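You operate a simulated robot arm through the tools that you are given. There is no shell and no other tool. Be economical: measure what you need, move in short steps, check, and stop when the job is done.

Carry out the task below with a simulated two-armed robot. There is one attempt and no reset: what you move stays moved.

Task
Put one of the steel rings from the top of the valve stack bench on top of the small yellow block. Pick up the cream filter element that says "72" from the top of the teal-backed bench with one hand, pass it to the other hand and put it on the top of the control cabinet. Open the dryer drawer, take the round grey housing that says "75" from the top of the long yellow-legged bench and put it inside floor and shut the drawer again. Take the steel sleeve on the top of the long yellow-legged bench and put it away on the right yellow bench steel top. Press the cord of the corner fan to switch it off. Take the orange rubber block from the cream wall desk and put it on top of the grey stepped plug. Put the 92 dark grey gear ring from the cream wall desk on the left yellow bench steel top and the 62 dark grey gear ring on the high grey shelf. Take the teal dabber and leave it on the left yellow bench steel top. Take the tall square-flange gear motor labelled "95" from the top of the long yellow-legged bench and leave it on the lower shelf of the long yellow-legged bench. Put the white ring marked "Right" from the top of the long yellow-legged bench on the lower shelf of the long yellow-legged bench. Any order will do. Set down upright: cream filter element, orange rubber block, teal dabber, tall square-flange gear motor.
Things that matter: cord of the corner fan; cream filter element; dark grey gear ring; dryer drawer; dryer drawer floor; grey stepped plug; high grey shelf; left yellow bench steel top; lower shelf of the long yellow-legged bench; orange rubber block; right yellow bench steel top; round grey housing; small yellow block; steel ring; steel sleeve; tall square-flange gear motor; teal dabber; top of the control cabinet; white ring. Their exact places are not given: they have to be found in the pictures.

The check looks at the end state, three seconds after you hand in, the way a careful person would. Anything else that was tipped, shoved, dropped, spilled or broken makes it a failure.

Robot
Two 7-joint arms with two-finger parallel grippers on one trunk, on a base that drives. Base frame: it is fixed to the floor where the robot stands at the start and does not move with it; the origin is under the middle of the robot, x ahead of it, y to its left, z up; the surface under the hand at the start is at about z = 800. Lengths are in mm, angles in degrees, forces in N, time in s.
The left shoulder is at the start at [50, 209, 1196], the right one opposite. With the tool pointing down near the work surface each hand reaches from about 100 to 900 mm from the robot's upright axis, wherever it stands, measured 20 degrees to its own side. Places, roughly: cord of the corner fan [-1000, 7300, 1700]; cream filter element [4000, 2500, 750]; dark grey gear ring [-2000, 7250, 1000]; dryer drawer [-2000, -2500, 900]; dryer drawer floor [-2000, -2600, 900]; grey stepped plug (6x6x5 cm) [-1700, 7200, 1000]; high grey shelf (116x20 cm) [-2060, 7260, 1620]; left yellow bench steel top [100, 4700, 700]; lower shelf of the long yellow-legged bench [-2800, 2500, 200]; orange rubber block (5x6x8 cm) [-1700, 7300, 1000]; right yellow bench steel top [3600, 4700, 700]; round grey housing [-2750, 2000, 750]; small yellow block (6x6x5 cm) [700, 200, 800]; steel ring [500, 0, 750]; steel ring (5x5x4 cm) [500, 200, 800]; steel sleeve [-2750, 2000, 750]; tall square-flange gear motor [-2750, 2750, 750]; teal dabber (3x3x6 cm) [-2600, 2700, 800]; top of the control cabinet (40x24 cm) [7360, 5860, 1440]; white ring [-2750, 1500, 750]. Payload 4.4 kg a hand.
The tool frame of a hand sits at the grasp point between the pads (the TCP): z along the fingers, y along the line on which they close. The tips reach 23 mm beyond it. The gripper opens to 94 mm. The fingers are 38 mm wide and 10 mm thick; the gripper's body (54 by 96 mm) begins 39 mm behind the TCP.
Orientation is that of the tool frame in the base frame, as [roll, pitch, yaw] about the fixed x, y, z axes, in that order (R = Rz(yaw) Ry(pitch) Rx(roll)). With the fingers straight down and closing along the base's y, the tool's x points along the base's -x, its y along +y and its z along -z.

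Tools
- The arms move only by the tool move_arm. It takes "left_deltas", "right_deltas" or both (then of equal length, played together; a hand with none holds still); each is a list of rows, each a list of 7 numbers: the shift along the tool's x, y, z in mm, then the turn, a rotation vector about the tool's x, y, z in degrees, then the gripper command, from -1 (fully open) to 1 (shut), values between in proportion. In form: [[tx, ty, tz, wx, wy, wz, claw], ...]. A call has 1 to 10 rows; each row shifts and turns the commanded pose from where the row before left it, along the tool's axes as they then stand. Each row takes 0.2 s and may step no farther than 50 mm and 8.6 degrees from the row before; otherwise, or with a gripper value out of range, the whole call is refused. A pose out of reach is approached as far as the arm can. The call stops where the force on the tool passes 40 N (or 10 N more than at its start, if that is more) or the arm is blocked; 0.2 s more then pass. Each finger travels about 108 mm/s and halts on what it meets, pressing with about 30 N; the grip force reading is that of the motor and also rises with nothing between the fingers. The clock runs only during rows and for 0.2 s after the last one: add rows that do not move to give the fingers time. The reply holds the time, the measured pose of the TCP, the force on the tool along the base axes, the opening and the grip force, in the units named above and with some noise, with the torque about the TCP (base axes, N m) and any sound that the robot's microphone picked up.
- Cameras (640 x 400 px; columns grow to the right, rows downward): "scene" is now at [145.2, 32.1, 1356.1]; the picture's right is [0.39, -0.92, 0.00], its down [-0.63, -0.27, -0.73] and it looks along [0.67, 0.29, -0.68] (base axes); focal length 281 px, centre (320, 200). "left" rides on the left gripper at [87, -16, -74] in its tool frame; the picture's right is [0.18, 0.98, 0.00], its down [-0.58, 0.11, -0.81] and it looks along [-0.79, 0.15, 0.59] (tool axes); focal length 243 px, centre (320, 200). "right" rides on the right gripper at [86, 16, -75] in its tool frame; the picture's right is [-0.18, 0.98, 0.00], its down [-0.58, -0.11, -0.81] and it looks along [-0.79, -0.15, 0.59] (tool axes); focal length 243 px, centre (320, 200).
- grab_frame(camera): a new picture of that camera. It takes no simulated time.
- slide_trunk(by): slides the trunk up (or, below 0, down) by that many mm; the arms and the scene camera ride with it, the base frame stays. It gives what a move gives, with no picture.
- base_move(legs): drives the robot by 1 to 6 legs, each [ahead, left, turn to the left] in mm, mm and degrees, along the robot's own axes; the way and the turn of a leg run together, so that a leg with both is an arc; at most 1500 mm and 180 degrees a leg. The arms and the cameras ride along, it lands a little off, and it stops where it bumps. It gives what a move gives.
- pan_tilt(pan, tilt): turns the head with the scene camera to pan (to the left, within 80 degrees either way) and tilt (down, from -29 to 69), counted from straight ahead of the robot. It gives what a move gives.
- probe_pixels(camera, pixels): for up to 12 pixels [column, row] of the newest picture of that camera ("zoom" is the newest enlarged one), the place [x, y, z] in the base frame of the surface seen there, good to about 2 mm. It takes no simulated time.
- zoom(camera, box): a new picture of the part [left, top, right, bottom] of that camera's present view, enlarged. It takes no simulated time.
- hand_in(): hands the job in; it is judged then, once.

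Work in short steps. Measure before you move; look again where a grasp or a placing could have gone wrong, and mend it. You have 378 turns and 344 pictures in all, those below and enlarged ones among them. Open the grippers and draw the arms clear of the work before you hand the job in, unless the task says otherwise; then end with one line.

The tools are called after ">>>" as a command line: name --argument value ..., lists and objects as JSON in quotes. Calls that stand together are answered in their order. move_arm: Moves the arms, as the interface text tells. Its arguments: {"type":"object","properties":{"left_deltas":{"type":"array","items":{"type":"array","items":{"type":"number"}}},"right_deltas":{"type":"array","items":{"type":"array","items":{"type":"number"}}}},"required":[]} The other tools are called the same way: slide_trunk (by) slides the trunk up or down; base_move (legs) drives the base; pan_tilt (pan, tilt) turns the head that bears the scene camera; grab_frame (camera) takes a picture; probe_pixels (camera, pixels) gives the place of the surface under pixels of a picture; zoom (camera, box) takes an enlarged picture of a part of a camera's view; hand_in () hands the job in.

At the start:

```text
time: 0.0
left_tcp_pos: [521.2, 479.4, 1041.0]
left_tool_rot: [180.0, -0.1, -179.9]
left_contact_force: [0.2, 0.0, -0.6]
left_wrist_torque: [-0.01, 0.01, -0.01]
left_opening: 94.0
left_gripper_force: 0.0
right_tcp_pos: [587.3, -50.9, 1078.6]
right_tool_rot: [180.0, 0.1, -180.0]
right_contact_force: [0.6, 1.1, 0.8]
right_wrist_torque: [0.01, -0.01, 0.01]
right_opening: 93.9
right_gripper_force: 0.0
trunk travel left (down, up): [-275.0, 288.0]
robot x, y, heading: [0.5, 2.3, -0.1]
head pan, tilt: [23.1, 42.8]
```

scene: 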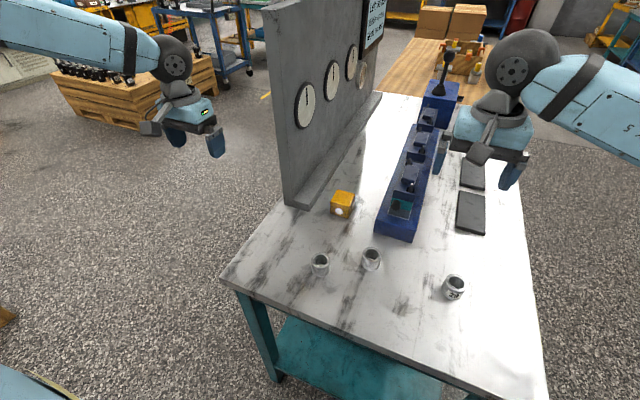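
right: 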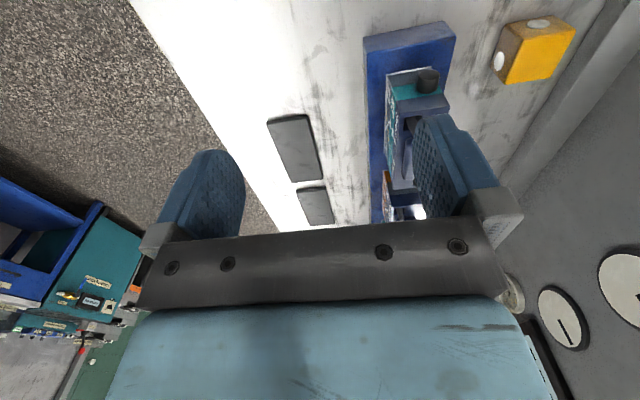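
left: 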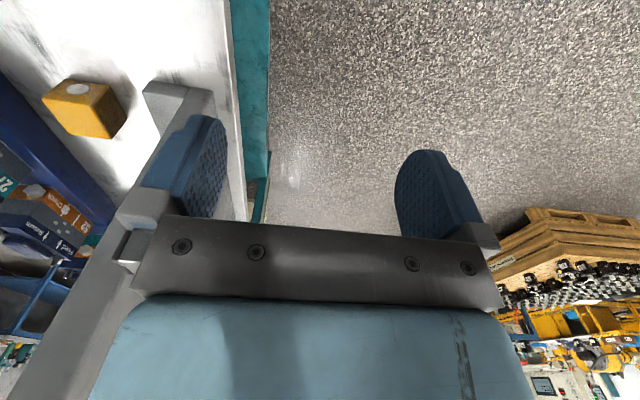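

The scene shows a yellow block near (341,205) and steel rings at (320,263), (371,258), (453,287). I measure them.

>>> zoom --camera "scene" --box '[280, 170, 500, 310]'

>>> probe_pixels --camera "scene" --pixels '[[341, 195], [342, 210], [320, 258], [320, 270], [371, 252], [371, 265], [453, 280], [453, 296], [340, 285], [290, 240]]'

```text
2.86 times, centred on (390, 240) of scene
```

zoom: 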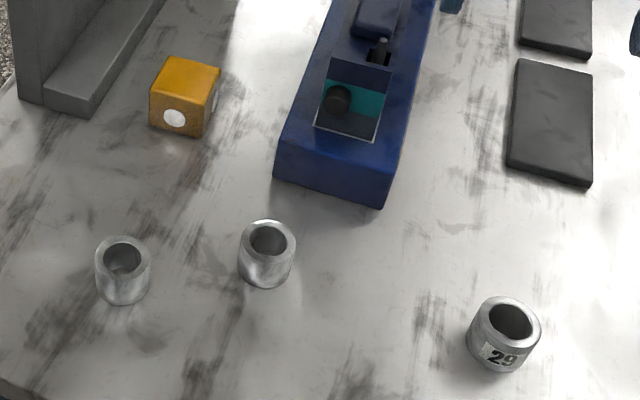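

```text
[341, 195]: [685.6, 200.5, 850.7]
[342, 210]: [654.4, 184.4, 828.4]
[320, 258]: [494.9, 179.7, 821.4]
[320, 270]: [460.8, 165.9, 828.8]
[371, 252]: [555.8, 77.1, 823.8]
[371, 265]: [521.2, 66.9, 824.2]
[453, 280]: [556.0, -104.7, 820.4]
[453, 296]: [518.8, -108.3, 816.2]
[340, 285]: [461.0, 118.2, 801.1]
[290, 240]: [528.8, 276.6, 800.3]
```

The two plain rings stand on the top (z≈800). I probe the rims of ring 2 and the block top.

>>> probe_pixels --camera "zoom" --pixels '[[268, 223], [243, 240], [293, 242], [266, 259], [266, 283], [187, 62], [215, 70], [157, 92], [202, 98], [190, 80]]'

```text
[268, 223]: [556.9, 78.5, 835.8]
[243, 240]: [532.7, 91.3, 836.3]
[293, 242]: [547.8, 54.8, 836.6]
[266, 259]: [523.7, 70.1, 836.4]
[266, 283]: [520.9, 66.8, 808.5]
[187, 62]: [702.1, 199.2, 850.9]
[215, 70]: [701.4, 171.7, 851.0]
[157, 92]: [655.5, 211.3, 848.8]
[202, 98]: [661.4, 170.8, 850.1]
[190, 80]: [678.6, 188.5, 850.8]
```

I check the surroundings: the manifold's near end, its levers, and the panel foot.

>>> probe_pixels --camera "scene" --pixels '[[395, 232], [378, 222], [412, 235], [403, 205], [410, 175], [421, 140], [305, 200], [320, 195], [296, 180], [420, 115], [340, 165], [445, 60]]'

```text
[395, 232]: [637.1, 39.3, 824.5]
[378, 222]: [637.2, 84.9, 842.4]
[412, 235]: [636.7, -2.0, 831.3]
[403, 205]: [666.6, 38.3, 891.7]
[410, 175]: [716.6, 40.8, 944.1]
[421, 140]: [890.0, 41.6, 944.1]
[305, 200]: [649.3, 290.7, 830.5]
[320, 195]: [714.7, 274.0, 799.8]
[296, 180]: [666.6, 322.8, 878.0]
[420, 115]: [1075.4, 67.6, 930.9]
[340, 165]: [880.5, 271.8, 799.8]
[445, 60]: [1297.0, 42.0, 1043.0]
```

Ring 2 is centred about (540,73), clear of the manifold (x>637). I move the right hand above it and down to z≈890.

>>> move_arm --right_deltas '[[16, 41.3, 0, 0, 0, 0, -1], [16, 41.3, 0, 0, 0, 0, -1], [15.3, 41.3, 0, 0, 0, 0, -1], [0, 0, 48, 0, 0, 0, -1], [0, 0, 48, 0, 0, 0, -1], [0, 0, 48, 0, 0, 0, -1], [0, 0, 45, 0, 0, 0, -0.6], [0, 0, 0, 0, 0, 0, -0.4]]'

>>> grab_frame --camera "right"

```text
time: 1.8
left_tcp_pos: [520.4, 479.0, 1040.4]
left_tool_rot: [180.0, 0.1, -179.9]
left_contact_force: [0.7, 0.5, 0.0]
left_wrist_torque: [-0.01, 0.02, -0.02]
left_opening: 94.0
left_gripper_force: 0.1
right_tcp_pos: [541.6, 72.3, 889.5]
right_tool_rot: [-180.0, 0.0, 180.0]
right_contact_force: [0.1, 0.6, -0.5]
right_wrist_torque: [0.0, -0.02, 0.0]
right_opening: 65.8
right_gripper_force: 0.1
trunk travel left (down, up): [-275.0, 288.0]
robot x, y, heading: [1.6, -0.7, 0.2]
head pan, tilt: [23.1, 42.8]
```

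```text
339 pictures are left
```

right: 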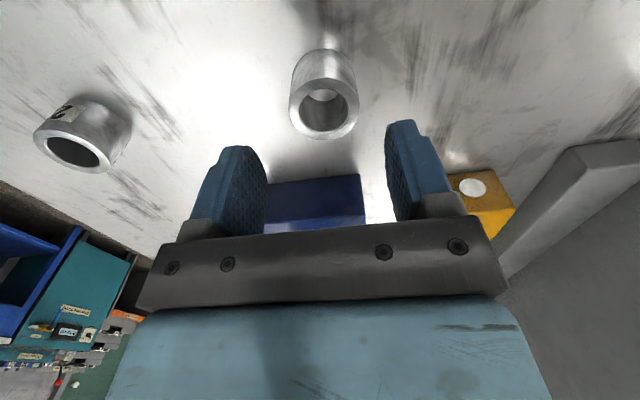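

The ring is between the fingers. I descend to z≈828, close, and lift.

>>> move_arm --right_deltas '[[0, 0, 40, 0, 0, 0, -0.4], [0, 0, 21, 0, 0, 0, -0.4], [0, 0, 0, 0, 0, 0, 1], [0, 0, 0, 0, 0, 0, 1], [0, 0, 0, 0, 0, 0, 1], [0, 0, -40, 0, 0, 0, 1], [0, 0, -40, 0, 0, 0, 1], [0, 0, -20, 0, 0, 0, 1]]'

>>> grab_frame --camera "right"

```text
time: 3.6
left_tcp_pos: [520.2, 479.5, 1040.4]
left_tool_rot: [-179.9, 0.0, -180.0]
left_contact_force: [0.4, -0.2, 0.2]
left_wrist_torque: [0.02, -0.02, 0.0]
left_opening: 93.9
left_gripper_force: 0.0
right_tcp_pos: [538.7, 74.7, 927.4]
right_tool_rot: [179.9, 0.1, 180.0]
right_contact_force: [-0.1, 0.2, -0.3]
right_wrist_torque: [-0.04, 0.01, 0.0]
right_opening: 0.0
right_gripper_force: 29.5
trunk travel left (down, up): [-275.0, 288.0]
robot x, y, heading: [-1.0, 1.1, -0.0]
head pan, tilt: [23.1, 42.8]
```

```text
338 pictures are left
```

right: 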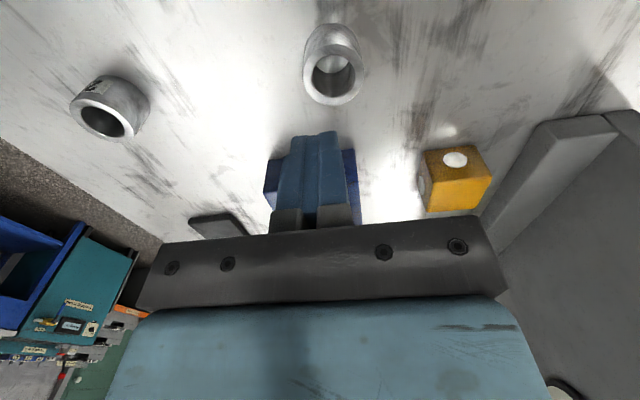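

The grip missed: fingers closed on nothing. I probe the ring at (330,75) in the right picture.

>>> probe_pixels --camera "right" --pixels '[[305, 78], [361, 78], [333, 103], [333, 50], [335, 28], [455, 185], [455, 160], [100, 107]]'

>>> grab_frame --camera "scene"

```text
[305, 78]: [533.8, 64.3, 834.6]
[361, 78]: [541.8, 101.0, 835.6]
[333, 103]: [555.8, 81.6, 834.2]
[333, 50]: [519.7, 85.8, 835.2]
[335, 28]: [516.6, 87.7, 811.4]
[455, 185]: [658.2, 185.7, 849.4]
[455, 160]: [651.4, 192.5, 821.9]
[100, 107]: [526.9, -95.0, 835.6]
```

```text
337 pictures are left
```

scene: 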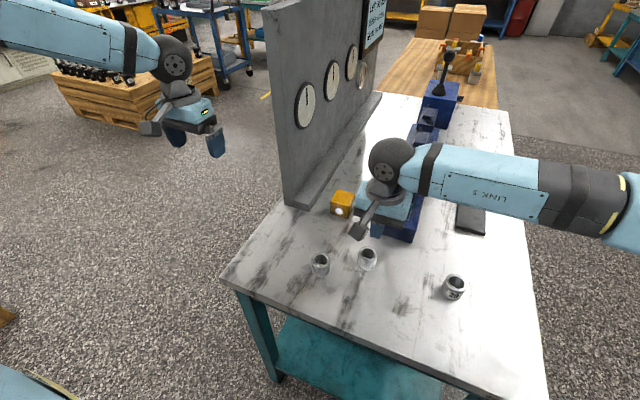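

The ring moved about 10 mm in y but wasn't held. I retry stepwise: reopen, centre on (538,83), and descend, then look.

>>> move_arm --right_deltas '[[0, 0, 0, 0, 0, 0, -0.4], [0, 8.5, 0, 0, 0, 0, -0.4], [0, 0, 40, 0, 0, 0, -0.4], [0, 0, 40, 0, 0, 0, -0.4], [0, 0, 19, 0, 0, 0, -0.4], [0, 0, 0, 0, 0, 0, -0.4]]'

>>> grab_frame --camera "right"

```text
time: 5.0
left_tcp_pos: [522.6, 480.1, 1039.7]
left_tool_rot: [-180.0, 0.0, -180.0]
left_contact_force: [0.2, 0.3, 0.1]
left_wrist_torque: [0.03, 0.02, 0.01]
left_opening: 94.0
left_gripper_force: 0.1
right_tcp_pos: [539.8, 81.2, 829.3]
right_tool_rot: [180.0, 0.0, 180.0]
right_contact_force: [-0.3, 0.2, 0.2]
right_wrist_torque: [-0.02, 0.0, 0.0]
right_opening: 66.0
right_gripper_force: 0.2
trunk travel left (down, up): [-275.0, 288.0]
robot x, y, heading: [1.6, -1.5, 0.1]
head pan, tilt: [23.1, 42.8]
```

```text
336 pictures are left
```

right: 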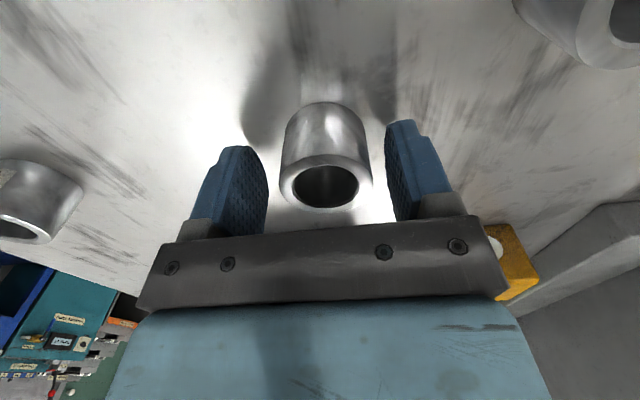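

The ring sits between the fingers at the TCP. Close and read the opening.

>>> move_arm --right_deltas '[[0, 0, 0, 0, 0, 0, 0.3], [0, 0, 0, 0, 0, 0, 1], [0, 0, 0, 0, 0, 0, 1]]'

>>> grab_frame --camera "right"

```text
time: 5.8
left_tcp_pos: [520.9, 478.8, 1042.6]
left_tool_rot: [180.0, 0.0, -180.0]
left_contact_force: [0.1, -0.2, 0.5]
left_wrist_torque: [-0.02, 0.02, 0.01]
left_opening: 93.8
left_gripper_force: 0.0
right_tcp_pos: [539.1, 81.0, 829.6]
right_tool_rot: [-180.0, 0.0, -180.0]
right_contact_force: [-0.6, 1.2, 0.0]
right_wrist_torque: [-0.02, -0.01, -0.05]
right_opening: 42.5
right_gripper_force: 29.8
trunk travel left (down, up): [-275.0, 288.0]
robot x, y, heading: [-0.5, -2.5, -0.0]
head pan, tilt: [23.1, 42.8]
```

```text
335 pictures are left
```

right: 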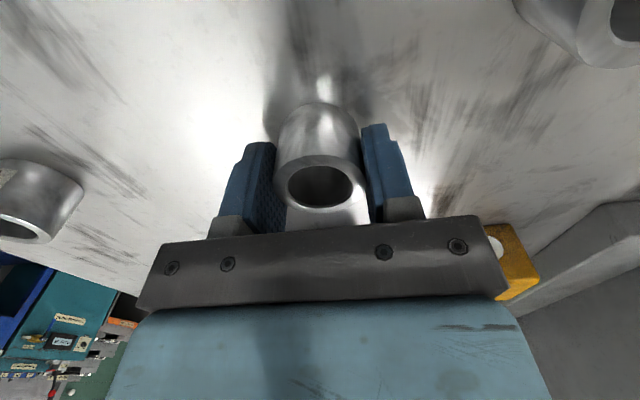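

Held at 42.5 mm opening. I lift in gentler steps.

>>> move_arm --right_deltas '[[0, 0, 0, 0, 0, 0, 1], [0, 0, -10, 0, 0, 0, 1], [0, 0, -20, 0, 0, 0, 1], [0, 0, -25, 0, 0, 0, 1], [0, 0, -25, 0, 0, 0, 1], [0, 0, -20, 0, 0, 0, 1]]'

>>> grab_frame --camera "right"

```text
time: 7.2
left_tcp_pos: [520.3, 479.9, 1041.3]
left_tool_rot: [180.0, 0.0, -179.9]
left_contact_force: [-0.5, -0.1, -0.2]
left_wrist_torque: [-0.01, -0.01, 0.01]
left_opening: 93.9
left_gripper_force: 0.0
right_tcp_pos: [541.7, 82.1, 929.8]
right_tool_rot: [179.9, -0.1, -180.0]
right_contact_force: [0.2, 0.3, -1.7]
right_wrist_torque: [-0.05, -0.01, -0.01]
right_opening: 42.2
right_gripper_force: 30.1
trunk travel left (down, up): [-275.0, 288.0]
robot x, y, heading: [1.9, 1.9, -0.1]
head pan, tilt: [23.1, 42.8]
```

```text
334 pictures are left
```

right: 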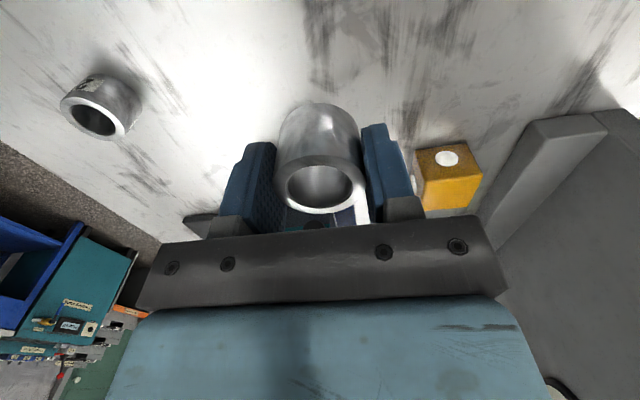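

Holding well. I move over the block: first +y, then +x.

>>> move_arm --right_deltas '[[0, 25, 0, 0, 0, 0, 1], [0, 28, 0, 0, 0, 0, 1], [0, 28, 0, 0, 0, 0, 1], [0, 28, 0, 0, 0, 0, 1], [-25, 0, 0, 0, 0, 0, 1], [-30, 0, 0, 0, 0, 0, 1], [-30, 0, 0, 0, 0, 0, 1], [-30, 0, 0, 0, 0, 0, 1], [-25, 0, 0, 0, 0, 0, 1]]'

>>> grab_frame --camera "right"

>>> grab_frame --camera "scene"

```text
time: 9.2
left_tcp_pos: [519.6, 479.2, 1040.3]
left_tool_rot: [-179.9, 0.0, -179.9]
left_contact_force: [-0.6, -0.2, -1.1]
left_wrist_torque: [-0.01, 0.0, -0.02]
left_opening: 94.2
left_gripper_force: 0.1
right_tcp_pos: [680.6, 189.9, 928.1]
right_tool_rot: [-180.0, 0.0, 180.0]
right_contact_force: [0.6, 0.5, -1.7]
right_wrist_torque: [0.01, 0.0, -0.01]
right_opening: 42.3
right_gripper_force: 30.1
trunk travel left (down, up): [-275.0, 288.0]
robot x, y, heading: [0.1, -3.0, -0.0]
head pan, tilt: [23.1, 42.8]
```

```text
333 pictures are left
```

right: 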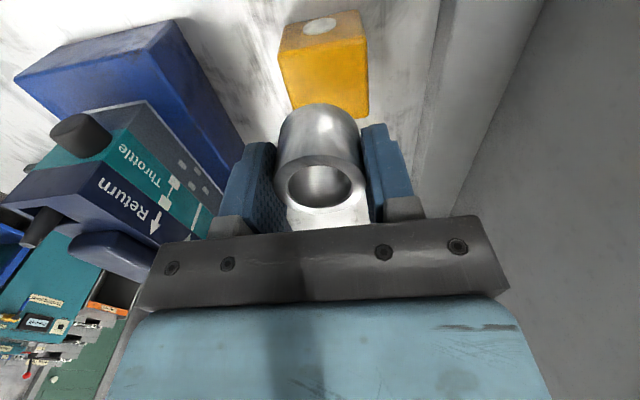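

```text
332 pictures are left
```

scene: 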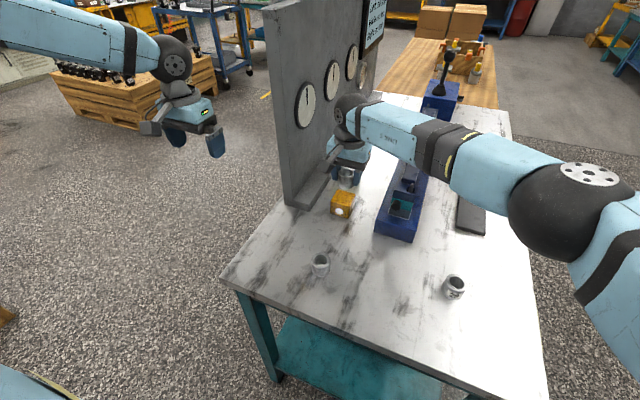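

I check block corners and ring in the right view.

>>> probe_pixels --camera "right" --pixels '[[282, 53], [365, 40], [368, 115], [290, 100], [322, 70], [280, 180], [360, 180], [320, 206], [320, 155], [320, 110], [308, 14], [430, 60]]'

```text
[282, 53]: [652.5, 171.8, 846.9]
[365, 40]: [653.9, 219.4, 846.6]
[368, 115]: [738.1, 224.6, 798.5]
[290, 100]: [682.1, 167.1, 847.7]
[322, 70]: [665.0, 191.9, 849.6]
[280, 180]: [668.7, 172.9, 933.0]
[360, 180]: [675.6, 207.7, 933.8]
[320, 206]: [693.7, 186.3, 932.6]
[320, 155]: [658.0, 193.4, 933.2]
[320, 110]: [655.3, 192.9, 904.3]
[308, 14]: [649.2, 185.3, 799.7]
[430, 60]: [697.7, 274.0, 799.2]
```

Ring centre ≈(676,190), block centre ≈(679,194). I nudge, then lower ~43 mm.

>>> move_arm --right_deltas '[[-3, 4, 0, 0, 0, 0, 1], [0, 0, 20, 0, 0, 0, 1], [0, 0, 15, 0, 0, 0, 1], [0, 0, 6, 0, 0, 0, 1], [0, 0, 3, 0, 0, 0, 1], [0, 0, 0, 0, 0, 0, 1]]'

>>> zoom --camera "scene" --box '[290, 150, 400, 220]'

```text
time: 10.6
left_tcp_pos: [521.4, 479.8, 1041.0]
left_tool_rot: [180.0, 0.0, -179.9]
left_contact_force: [0.4, 0.4, 0.5]
left_wrist_torque: [0.03, -0.03, 0.01]
left_opening: 94.0
left_gripper_force: 0.1
right_tcp_pos: [682.6, 193.4, 884.6]
right_tool_rot: [180.0, 0.0, 180.0]
right_contact_force: [-0.3, -1.0, -1.5]
right_wrist_torque: [-0.01, -0.01, 0.0]
right_opening: 42.3
right_gripper_force: 29.9
trunk travel left (down, up): [-275.0, 288.0]
robot x, y, heading: [0.6, 1.0, 0.2]
head pan, tilt: [23.1, 42.8]
```

```text
5.71 times, centred on (345, 185) of scene
```

zoom: 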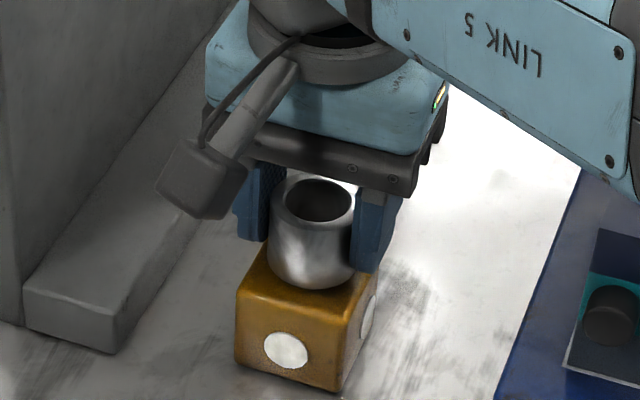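

Good alignment, still weight on the tool (-1.5 N). I lower in 1.5 mm steps until contact.

>>> move_arm --right_deltas '[[0, 0, 1.5, 0, 0, 0, 1], [0, 0, 1.5, 0, 0, 0, 1], [0, 0, 0, 0, 0, 0, 1]]'

```text
time: 11.4
left_tcp_pos: [521.1, 480.2, 1039.9]
left_tool_rot: [-180.0, -0.1, -179.9]
left_contact_force: [0.1, -1.4, -0.9]
left_wrist_torque: [-0.01, 0.01, 0.03]
left_opening: 94.1
left_gripper_force: 0.0
right_tcp_pos: [684.0, 193.1, 883.1]
right_tool_rot: [-180.0, 0.0, -180.0]
right_contact_force: [-0.5, 0.3, -1.9]
right_wrist_torque: [0.0, 0.0, 0.03]
right_opening: 42.2
right_gripper_force: 30.2
trunk travel left (down, up): [-275.0, 288.0]
robot x, y, heading: [-1.0, -1.7, -0.0]
head pan, tilt: [23.1, 42.8]
```

>>> move_arm --right_deltas '[[0, 0, 1.5, 0, 0, 0, 1], [0, 0, 1.5, 0, 0, 0, 1], [0, 0, 0, 0, 0, 0, 1]]'

```text
time: 12.2
left_tcp_pos: [520.1, 479.2, 1041.3]
left_tool_rot: [180.0, 0.1, -179.9]
left_contact_force: [0.1, 0.6, 0.3]
left_wrist_torque: [0.01, -0.01, 0.0]
left_opening: 93.9
left_gripper_force: 0.1
right_tcp_pos: [683.8, 193.6, 880.5]
right_tool_rot: [179.9, 0.1, -179.9]
right_contact_force: [1.0, 0.9, 5.8]
right_wrist_torque: [0.02, 0.07, 0.02]
right_opening: 42.5
right_gripper_force: 29.8
trunk travel left (down, up): [-275.0, 288.0]
robot x, y, heading: [1.9, 0.8, -0.1]
head pan, tilt: [23.1, 42.8]
```

Contact (+5.8 N). I open and rise, backing out slowly.

>>> move_arm --right_deltas '[[0, 0, 0, 0, 0, 0, -0.2], [0, 0, 0, 0, 0, 0, -0.4], [0, 0, 0, 0, 0, 0, -0.4], [0, 0, -20, 0, 0, 0, -0.4], [0, 0, -40, 0, 0, 0, -0.4], [0, 0, -45, 0, 0, 0, -0.4], [0, 0, -45, 0, 0, 0, -0.4], [0, 0, -45, 0, 0, 0, -0.4]]'

>>> grab_frame --camera "scene"

```text
time: 14.0
left_tcp_pos: [521.5, 479.3, 1040.3]
left_tool_rot: [179.9, 0.2, -179.9]
left_contact_force: [-0.5, 0.5, -0.2]
left_wrist_torque: [0.02, 0.03, -0.02]
left_opening: 93.9
left_gripper_force: 0.0
right_tcp_pos: [681.6, 194.5, 1073.8]
right_tool_rot: [-179.9, 0.0, 180.0]
right_contact_force: [-0.9, -0.2, 0.2]
right_wrist_torque: [-0.01, 0.02, -0.03]
right_opening: 66.0
right_gripper_force: 0.1
trunk travel left (down, up): [-275.0, 288.0]
robot x, y, heading: [0.8, 2.7, 0.1]
head pan, tilt: [23.1, 42.8]
```

```text
330 pictures are left
```

scene: 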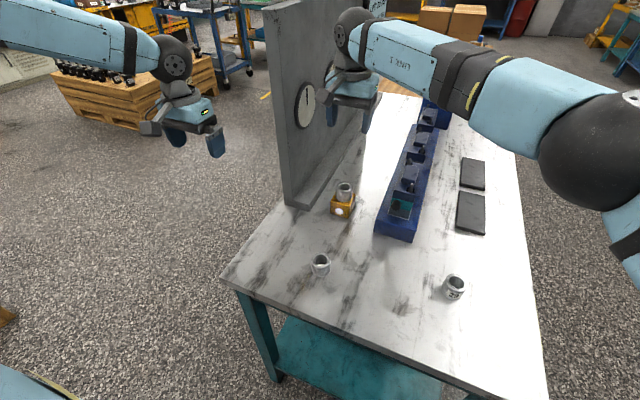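

The ring is on the block. I tuck both arms in and high for driving.

>>> move_arm --right_deltas '[[35, 0, -25, 0, 0, 0, -1], [35, -44, -25, 0, 0, 0, -1], [28, -40, -25, 0, 0, 0, -1], [28, -40, -25, 0, 0, 0, -1], [28, -40, 0, 0, 0, 0, -1], [28, -40, 0, 0, 0, 0, -1], [28, -40, 0, 0, 0, 0, -1], [28, -40, 0, 0, 0, 0, -1], [28, -40, 0, 0, 0, 0, -1], [20, -40, 0, 0, 0, 0, -1]]' --left_deltas '[[14, -18, -12, 0, 0, 0, -1], [14, -18, -12, 0, 0, 0, -1], [14, -18, -12, 0, 0, 0, -1], [14, -18, -12, 0, 0, 0, -1], [14, -18, -12, 0, 0, 0, -1], [14, -18, -12, 0, 0, 0, -1], [14, -18, -12, 0, 0, 0, -1], [14, -18, -12, 0, 0, 0, -1], [14, -18, -12, 0, 0, 0, -1], [0, 0, 0, 0, 0, 0, -1]]'

>>> pan_tilt --pan 60 --tilt 15

>>> grab_frame --camera "scene"

```text
refused: row 2 steps farther than a row can; nothing moved
```

```text
time: 15.0
left_tcp_pos: [521.3, 479.4, 1040.6]
left_tool_rot: [-179.9, 0.0, -179.9]
left_contact_force: [0.1, -0.3, -0.2]
left_wrist_torque: [-0.02, 0.0, 0.01]
left_opening: 93.9
left_gripper_force: 0.0
right_tcp_pos: [682.1, 194.5, 1072.3]
right_tool_rot: [-180.0, 0.0, -180.0]
right_contact_force: [-0.3, -0.2, 0.3]
right_wrist_torque: [-0.01, -0.01, 0.01]
right_opening: 65.6
right_gripper_force: 0.1
trunk travel left (down, up): [-275.0, 288.0]
robot x, y, heading: [4.1, -1.0, -0.2]
head pan, tilt: [60.0, 15.0]
```

```text
329 pictures are left
```

scene: 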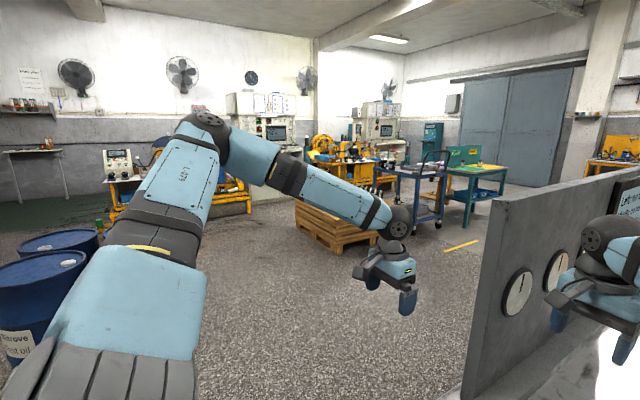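

The tuck was refused for step size; redo with smaller steps.

>>> move_arm --right_deltas '[[35, 0, -25, 0, 0, 0, -1], [25, -30, -25, 0, 0, 0, -1], [25, -32, -25, 0, 0, 0, -1], [25, -32, -25, 0, 0, 0, -1], [28, -40, 0, 0, 0, 0, -1], [28, -40, 0, 0, 0, 0, -1], [28, -40, 0, 0, 0, 0, -1], [28, -40, 0, 0, 0, 0, -1], [28, -40, 0, 0, 0, 0, -1], [20, -40, 0, 0, 0, 0, -1]]' --left_deltas '[[14, -18, -12, 0, 0, 0, -1], [14, -18, -12, 0, 0, 0, -1], [14, -18, -12, 0, 0, 0, -1], [14, -18, -12, 0, 0, 0, -1], [14, -18, -12, 0, 0, 0, -1], [14, -18, -12, 0, 0, 0, -1], [14, -18, -12, 0, 0, 0, -1], [14, -18, -12, 0, 0, 0, -1], [14, -18, -12, 0, 0, 0, -1], [0, 0, 0, 0, 0, 0, -1]]'

>>> pan_tilt --pan 0 --tilt 5

>>> grab_frame --camera "scene"

>>> pan_tilt --pan 80 --tilt 15

>>> grab_frame --camera "scene"

```text
time: 17.2
left_tcp_pos: [392.3, 315.8, 1148.2]
left_tool_rot: [179.9, 0.1, -179.8]
left_contact_force: [-0.7, 0.7, 1.3]
left_wrist_torque: [0.01, -0.03, 0.04]
left_opening: 94.1
left_gripper_force: 0.1
right_tcp_pos: [412.4, -142.5, 1172.6]
right_tool_rot: [179.9, 0.0, 179.9]
right_contact_force: [0.7, -0.6, 0.4]
right_wrist_torque: [-0.01, 0.02, 0.0]
right_opening: 93.8
right_gripper_force: 0.0
trunk travel left (down, up): [-275.0, 288.0]
robot x, y, heading: [-0.5, -0.0, 0.0]
head pan, tilt: [60.0, 15.0]
```

```text
time: 18.5
left_tcp_pos: [393.9, 317.9, 1149.7]
left_tool_rot: [179.9, 0.0, -180.0]
left_contact_force: [-1.2, 0.4, 0.5]
left_wrist_torque: [0.01, 0.03, -0.01]
left_opening: 94.1
left_gripper_force: 0.0
right_tcp_pos: [413.4, -141.9, 1173.2]
right_tool_rot: [-180.0, -0.1, 180.0]
right_contact_force: [-0.8, 0.1, -1.0]
right_wrist_torque: [-0.01, -0.04, 0.0]
right_opening: 93.9
right_gripper_force: 0.0
trunk travel left (down, up): [-275.0, 288.0]
robot x, y, heading: [4.7, -0.8, -0.1]
head pan, tilt: [0.0, 5.0]
```

```text
328 pictures are left
```

scene: 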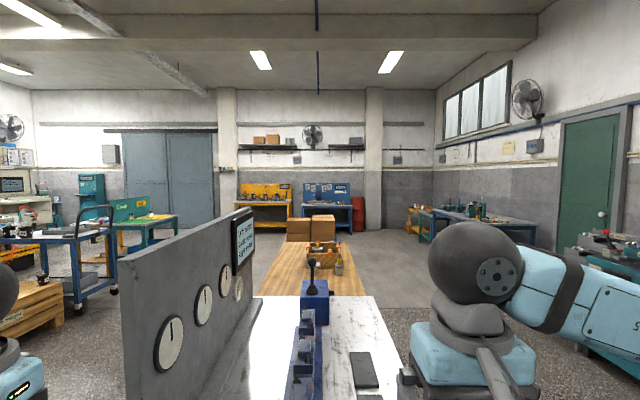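

```text
time: 20.1
left_tcp_pos: [394.3, 316.6, 1147.9]
left_tool_rot: [180.0, -0.1, -179.8]
left_contact_force: [0.0, 0.0, 0.5]
left_wrist_torque: [0.01, 0.0, -0.01]
left_opening: 93.9
left_gripper_force: 0.1
right_tcp_pos: [413.5, -141.0, 1172.8]
right_tool_rot: [180.0, 0.1, 179.9]
right_contact_force: [0.2, 1.2, 0.1]
right_wrist_torque: [-0.01, 0.02, 0.02]
right_opening: 94.1
right_gripper_force: 0.0
trunk travel left (down, up): [-275.0, 288.0]
robot x, y, heading: [0.7, 0.8, 0.0]
head pan, tilt: [80.0, 15.0]
```

```text
327 pictures are left
```

scene: 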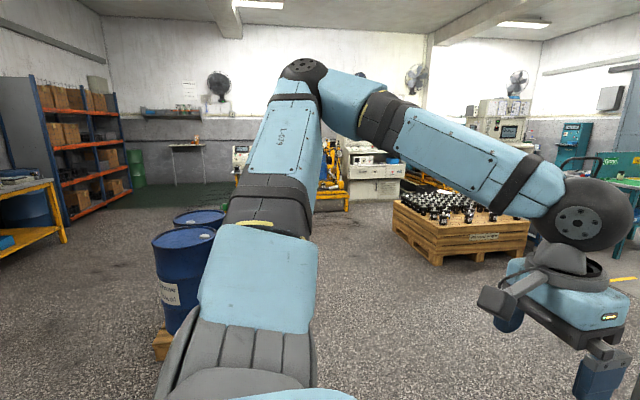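

I probe obstacles: barrels, pallet crate, yellow-legged bench end, and shelf.

>>> probe_pixels --camera "scene" --pixels '[[180, 300], [205, 220], [160, 350], [66, 240], [5, 280], [50, 185], [400, 220], [500, 255], [350, 190], [190, 190], [130, 200], [240, 205]]'

```text
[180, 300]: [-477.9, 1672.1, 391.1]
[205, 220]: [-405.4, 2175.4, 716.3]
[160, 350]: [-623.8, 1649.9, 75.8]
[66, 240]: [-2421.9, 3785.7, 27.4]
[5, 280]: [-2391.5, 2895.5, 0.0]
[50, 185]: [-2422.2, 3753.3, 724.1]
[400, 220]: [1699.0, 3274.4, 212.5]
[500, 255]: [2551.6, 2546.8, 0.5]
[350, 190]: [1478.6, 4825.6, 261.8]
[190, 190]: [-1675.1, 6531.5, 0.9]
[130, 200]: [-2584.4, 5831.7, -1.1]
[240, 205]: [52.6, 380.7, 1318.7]
```

Long bench front edge x≈-2400. I back up 350 mm, turn 90° left, and look around.

>>> base_move --legs '[[-350, 0, 0], [0, 0, 90]]'

>>> pan_tilt --pan 80 --tilt 20

>>> grab_frame --camera "scene"

>>> pan_tilt --pan 30 --tilt 20

>>> grab_frame --camera "scene"

```text
time: 26.1
left_tcp_pos: [-663.7, 395.2, 1147.4]
left_tool_rot: [180.0, 0.1, -90.2]
left_contact_force: [0.3, 0.0, 0.1]
left_wrist_torque: [-0.04, -0.01, 0.02]
left_opening: 94.1
left_gripper_force: 0.0
right_tcp_pos: [-204.5, 413.0, 1173.0]
right_tool_rot: [-180.0, 0.0, -90.3]
right_contact_force: [-0.3, -0.4, 0.4]
right_wrist_torque: [0.03, -0.02, 0.0]
right_opening: 93.7
right_gripper_force: 0.0
trunk travel left (down, up): [-275.0, 288.0]
robot x, y, heading: [-348.5, -3.7, 89.7]
head pan, tilt: [80.0, 15.0]
```

```text
time: 26.8
left_tcp_pos: [-663.5, 395.3, 1148.3]
left_tool_rot: [180.0, 0.0, -90.1]
left_contact_force: [-0.7, -0.7, -0.4]
left_wrist_torque: [-0.01, 0.01, 0.01]
left_opening: 93.8
left_gripper_force: 0.1
right_tcp_pos: [-204.9, 412.3, 1172.8]
right_tool_rot: [-179.9, 0.0, -90.4]
right_contact_force: [1.1, 1.0, -0.1]
right_wrist_torque: [-0.03, -0.01, 0.01]
right_opening: 94.2
right_gripper_force: 0.1
trunk travel left (down, up): [-275.0, 288.0]
robot x, y, heading: [-350.4, -1.7, 89.7]
head pan, tilt: [80.0, 20.0]
```

```text
326 pictures are left
```

scene: 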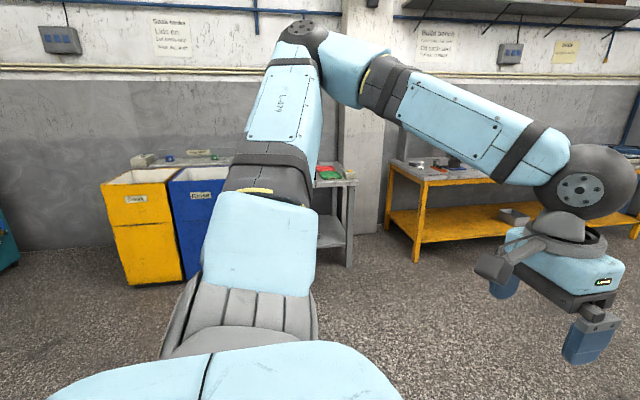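

```text
time: 28.0
left_tcp_pos: [-664.4, 395.2, 1147.2]
left_tool_rot: [-180.0, -0.1, -90.1]
left_contact_force: [-0.3, 1.4, 0.5]
left_wrist_torque: [-0.02, 0.0, 0.01]
left_opening: 93.7
left_gripper_force: 0.0
right_tcp_pos: [-205.3, 413.3, 1172.8]
right_tool_rot: [180.0, 0.1, -90.3]
right_contact_force: [0.5, 0.5, 0.4]
right_wrist_torque: [0.01, -0.01, 0.02]
right_opening: 93.9
right_gripper_force: 0.2
trunk travel left (down, up): [-275.0, 288.0]
robot x, y, heading: [-348.6, -1.8, 89.7]
head pan, tilt: [30.0, 20.0]
```

```text
325 pictures are left
```

scene: 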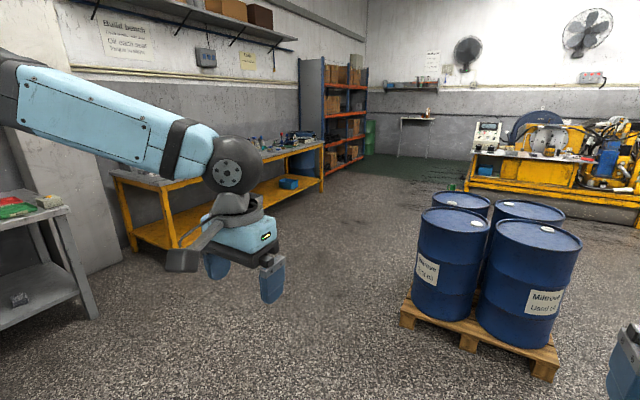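

I probe the small grey table and bench ends.

>>> probe_pixels --camera "scene" --pixels '[[92, 312], [65, 208], [130, 245], [165, 190], [322, 190], [290, 150], [405, 320], [420, 330], [545, 378], [285, 183]]'

```text
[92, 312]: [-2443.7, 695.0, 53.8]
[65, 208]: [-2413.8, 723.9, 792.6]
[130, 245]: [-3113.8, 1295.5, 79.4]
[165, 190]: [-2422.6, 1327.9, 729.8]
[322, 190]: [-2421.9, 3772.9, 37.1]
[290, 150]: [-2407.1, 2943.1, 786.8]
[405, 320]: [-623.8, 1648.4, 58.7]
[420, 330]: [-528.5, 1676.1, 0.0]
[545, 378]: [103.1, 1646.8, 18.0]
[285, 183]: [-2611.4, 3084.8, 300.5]
```

Turn to face -x, drive to about (-1800, 1900), and look at the bench.

>>> base_move --legs '[[0, 0, 90], [1450, 0, 0], [0, -1450, 0], [0, -400, 0]]'

>>> pan_tilt --pan 30 --tilt 30

>>> grab_frame --camera "scene"

>>> pan_tilt --pan -30 --tilt 30

>>> grab_frame --camera "scene"

```text
time: 55.0
left_tcp_pos: [-2188.2, 1526.2, 1147.3]
left_tool_rot: [-180.0, 0.0, 0.9]
left_contact_force: [0.9, 0.1, 0.2]
left_wrist_torque: [0.0, -0.01, 0.0]
left_opening: 94.1
left_gripper_force: 0.0
right_tcp_pos: [-2214.3, 1983.3, 1173.2]
right_tool_rot: [-180.0, 0.0, 1.0]
right_contact_force: [-0.1, -0.5, 0.3]
right_wrist_torque: [-0.03, -0.01, -0.01]
right_opening: 93.9
right_gripper_force: 0.1
trunk travel left (down, up): [-275.0, 288.0]
robot x, y, heading: [-1800.4, 1850.6, -178.9]
head pan, tilt: [30.0, 20.0]
```

```text
time: 55.8
left_tcp_pos: [-2189.1, 1523.8, 1147.5]
left_tool_rot: [-180.0, 0.0, 1.0]
left_contact_force: [-0.5, 0.3, -0.3]
left_wrist_torque: [0.01, -0.02, 0.0]
left_opening: 93.9
left_gripper_force: 0.0
right_tcp_pos: [-2214.8, 1983.4, 1172.3]
right_tool_rot: [179.9, 0.1, 1.0]
right_contact_force: [0.6, 0.2, 0.1]
right_wrist_torque: [-0.01, 0.01, -0.01]
right_opening: 93.9
right_gripper_force: 0.1
trunk travel left (down, up): [-275.0, 288.0]
robot x, y, heading: [-1800.3, 1850.2, -179.0]
head pan, tilt: [30.0, 30.0]
```

```text
324 pictures are left
```

scene: 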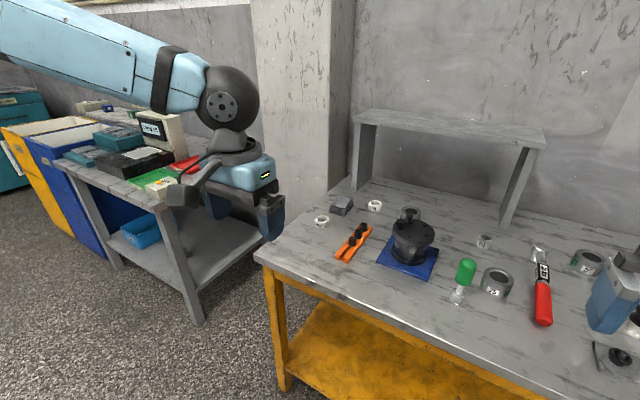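

```text
time: 57.1
left_tcp_pos: [-2188.2, 1524.5, 1147.8]
left_tool_rot: [-180.0, 0.0, 1.0]
left_contact_force: [0.6, 0.7, 0.7]
left_wrist_torque: [-0.03, 0.01, -0.03]
left_opening: 93.9
left_gripper_force: 0.1
right_tcp_pos: [-2215.0, 1984.7, 1172.9]
right_tool_rot: [179.9, 0.0, 1.0]
right_contact_force: [-0.6, -0.1, -0.3]
right_wrist_torque: [-0.01, -0.01, -0.01]
right_opening: 94.0
right_gripper_force: 0.0
trunk travel left (down, up): [-275.0, 288.0]
robot x, y, heading: [-1799.8, 1851.0, -178.9]
head pan, tilt: [-30.0, 30.0]
```

```text
323 pictures are left
```

scene: 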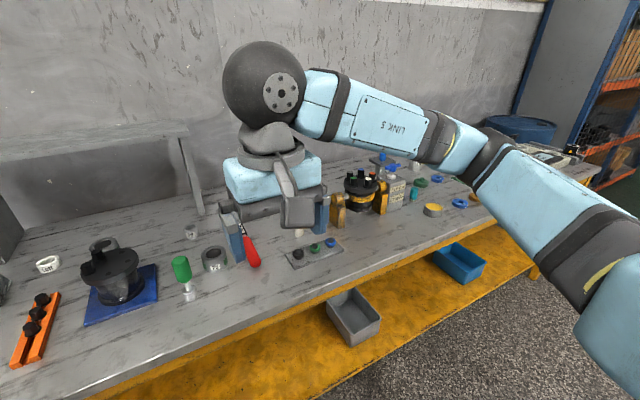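

Zooming on the items on the left part of the bench (newest view direction first pan 20).

>>> zoom --camera "scene" --box '[0, 220, 270, 370]'

>>> zoom --camera "scene" --box '[310, 140, 590, 300]'

>>> pan_tilt --pan 15 --tilt 35

>>> zoom --camera "scene" --box '[150, 140, 420, 310]'

>>> grab_frame --camera "scene"

```text
2.37 times, centred on (135, 295) of scene
```

zoom: 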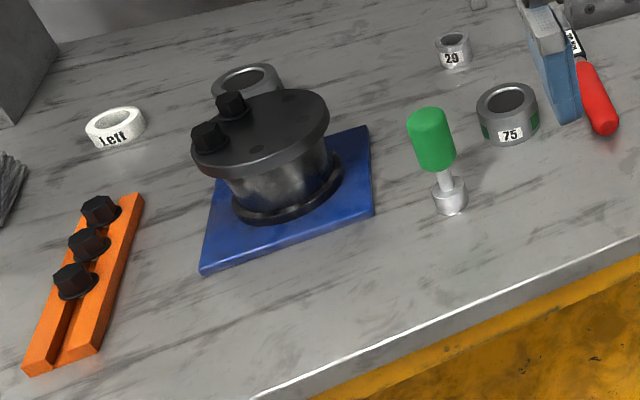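

```text
2.29 times, centred on (450, 220) of scene
```

zoom: 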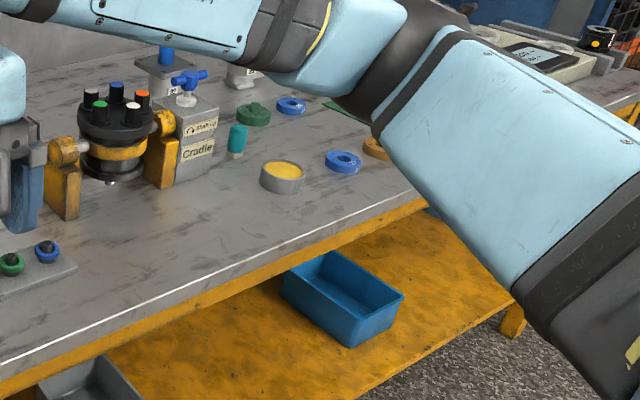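

```text
time: 58.2
left_tcp_pos: [-2189.1, 1526.4, 1148.3]
left_tool_rot: [179.9, 0.0, 1.1]
left_contact_force: [-0.2, -0.1, -0.4]
left_wrist_torque: [-0.01, 0.01, -0.01]
left_opening: 94.0
left_gripper_force: 0.1
right_tcp_pos: [-2216.5, 1983.8, 1173.0]
right_tool_rot: [179.9, -0.1, 1.0]
right_contact_force: [0.2, -1.1, 0.0]
right_wrist_torque: [-0.02, -0.03, 0.01]
right_opening: 94.0
right_gripper_force: 0.1
trunk travel left (down, up): [-275.0, 288.0]
robot x, y, heading: [-1797.7, 1850.9, -179.0]
head pan, tilt: [15.0, 35.0]
```

```text
2.35 times, centred on (285, 225) of scene
```

zoom: 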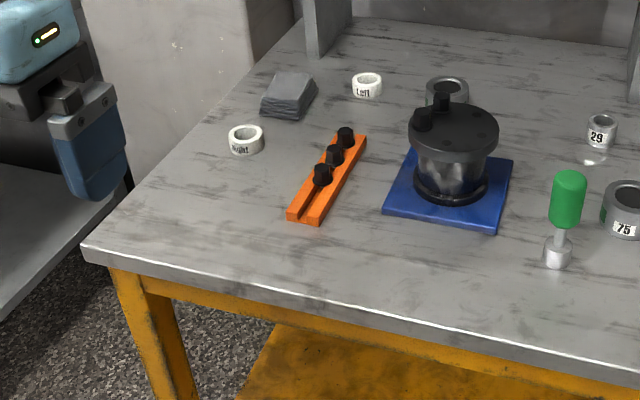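

```text
319 pictures are left
```

scene: 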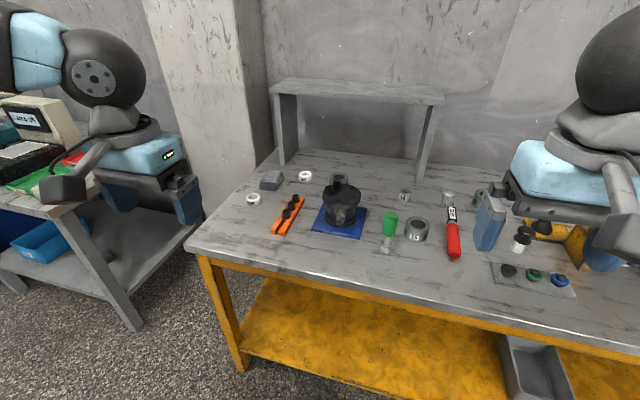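

The "Right" ring is at (253,199), "75" housing at (416,229). I retract the right arm (back and to its right) to see the rest.

>>> move_arm --right_deltas '[[20, -40, 0, 0, 0, 0, -1], [20, -40, 0, 0, 0, 0, -1], [20, -40, 0, 0, 0, 0, -1], [20, -40, 0, 0, 0, 0, -1], [20, -40, 0, 0, 0, 0, -1], [20, -40, 0, 0, 0, 0, -1]]'

>>> pan_tilt --pan -15 --tilt 35

>>> grab_frame --camera "scene"

```text
time: 59.6
left_tcp_pos: [-2185.9, 1526.5, 1148.8]
left_tool_rot: [179.9, 0.3, 0.9]
left_contact_force: [0.5, 0.2, 0.2]
left_wrist_torque: [-0.01, 0.0, 0.03]
left_opening: 94.3
left_gripper_force: 0.1
right_tcp_pos: [-2096.5, 2224.9, 1172.1]
right_tool_rot: [-180.0, 0.1, 1.2]
right_contact_force: [-0.4, -0.4, 0.9]
right_wrist_torque: [0.0, 0.05, -0.02]
right_opening: 93.9
right_gripper_force: 0.1
trunk travel left (down, up): [-275.0, 288.0]
robot x, y, heading: [-1800.6, 1850.5, -179.0]
head pan, tilt: [15.0, 35.0]
```

```text
time: 60.5
left_tcp_pos: [-2188.7, 1526.2, 1147.4]
left_tool_rot: [-180.0, 0.1, 1.0]
left_contact_force: [1.2, 0.8, -0.5]
left_wrist_torque: [0.0, -0.01, -0.02]
left_opening: 94.3
left_gripper_force: 0.0
right_tcp_pos: [-2101.0, 2225.9, 1172.9]
right_tool_rot: [180.0, -0.1, 1.0]
right_contact_force: [0.1, 0.9, 0.3]
right_wrist_torque: [0.02, 0.04, -0.02]
right_opening: 93.8
right_gripper_force: 0.1
trunk travel left (down, up): [-275.0, 288.0]
robot x, y, heading: [-1796.1, 1852.0, -179.0]
head pan, tilt: [-15.0, 35.0]
```

```text
318 pictures are left
```

scene: 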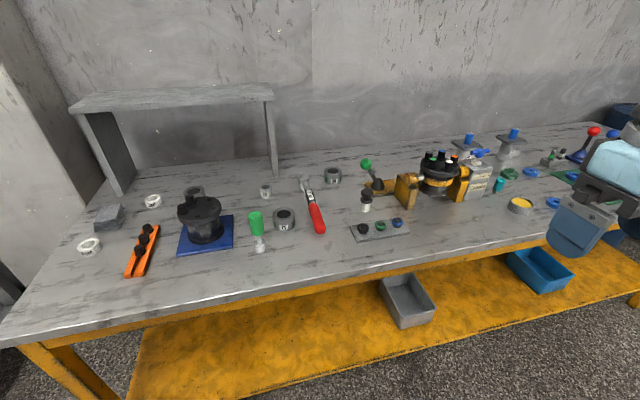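

>>> zoom --camera "scene" --box '[230, 150, 400, 260]'

>>> zoom --camera "scene" --box '[400, 110, 600, 230]'

>>> probe_pixels --camera "scene" --pixels '[[285, 213], [282, 228], [265, 190], [265, 195], [334, 176], [90, 246], [194, 190], [153, 201], [503, 180], [511, 143], [503, 151], [500, 186]]'

```text
3.64 times, centred on (315, 205) of scene
```

zoom: 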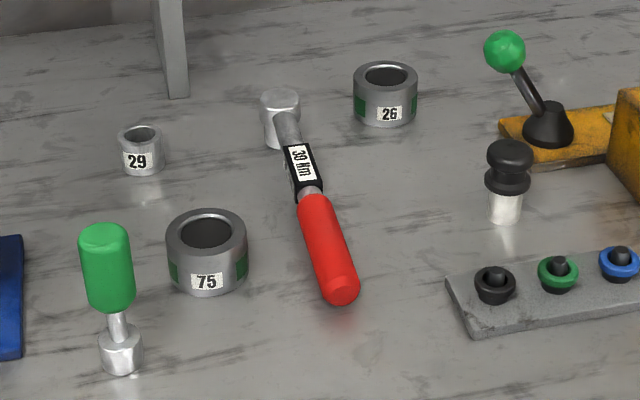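

```text
3.20 times, centred on (500, 170) of scene
```

zoom: 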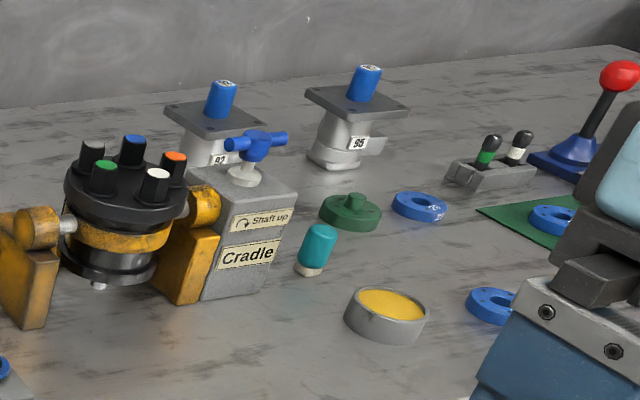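

```text
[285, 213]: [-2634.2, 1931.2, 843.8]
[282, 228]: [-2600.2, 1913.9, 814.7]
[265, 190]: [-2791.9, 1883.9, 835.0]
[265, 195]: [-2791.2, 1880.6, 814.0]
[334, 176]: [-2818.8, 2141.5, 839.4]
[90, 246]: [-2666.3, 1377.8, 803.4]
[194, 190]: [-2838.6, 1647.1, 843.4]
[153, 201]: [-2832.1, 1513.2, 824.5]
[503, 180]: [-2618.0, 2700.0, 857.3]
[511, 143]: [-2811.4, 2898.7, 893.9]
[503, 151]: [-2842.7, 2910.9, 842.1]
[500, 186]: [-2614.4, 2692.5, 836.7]
```

Sleeve "29" ≈(-2805,1885), housing "75" ≈(-2645,1930), motor "95" ≈(-2830,2900), dabber ≈(-2617,2697). I probe the lower shelf and table-top edge.

>>> probe_pixels --camera "scene" --pixels '[[300, 330], [300, 300], [300, 275], [300, 360], [300, 366], [180, 350], [500, 300], [510, 325], [300, 262], [300, 268], [400, 350], [460, 270]]'

>>> zoom --camera "scene" --box '[60, 180, 220, 300]'

```text
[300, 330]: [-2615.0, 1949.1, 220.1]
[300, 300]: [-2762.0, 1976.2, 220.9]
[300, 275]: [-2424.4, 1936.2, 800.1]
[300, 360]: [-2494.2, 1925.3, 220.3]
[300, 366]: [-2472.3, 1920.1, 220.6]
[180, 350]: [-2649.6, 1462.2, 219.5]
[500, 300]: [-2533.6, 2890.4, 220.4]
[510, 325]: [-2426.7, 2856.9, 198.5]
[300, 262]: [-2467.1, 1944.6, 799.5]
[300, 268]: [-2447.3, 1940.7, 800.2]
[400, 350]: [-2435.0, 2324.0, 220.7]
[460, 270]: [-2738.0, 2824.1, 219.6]
```

```text
3.33 times, centred on (140, 240) of scene
```

zoom: 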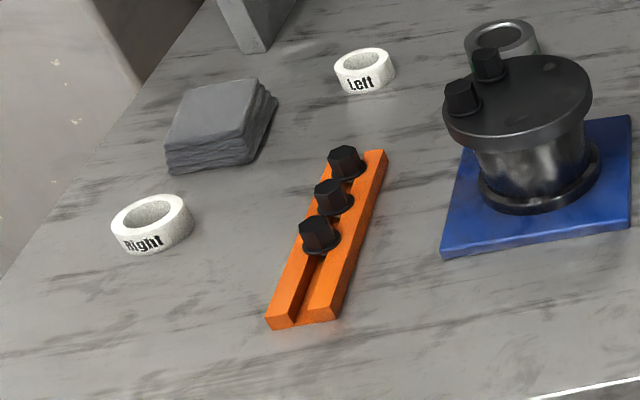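

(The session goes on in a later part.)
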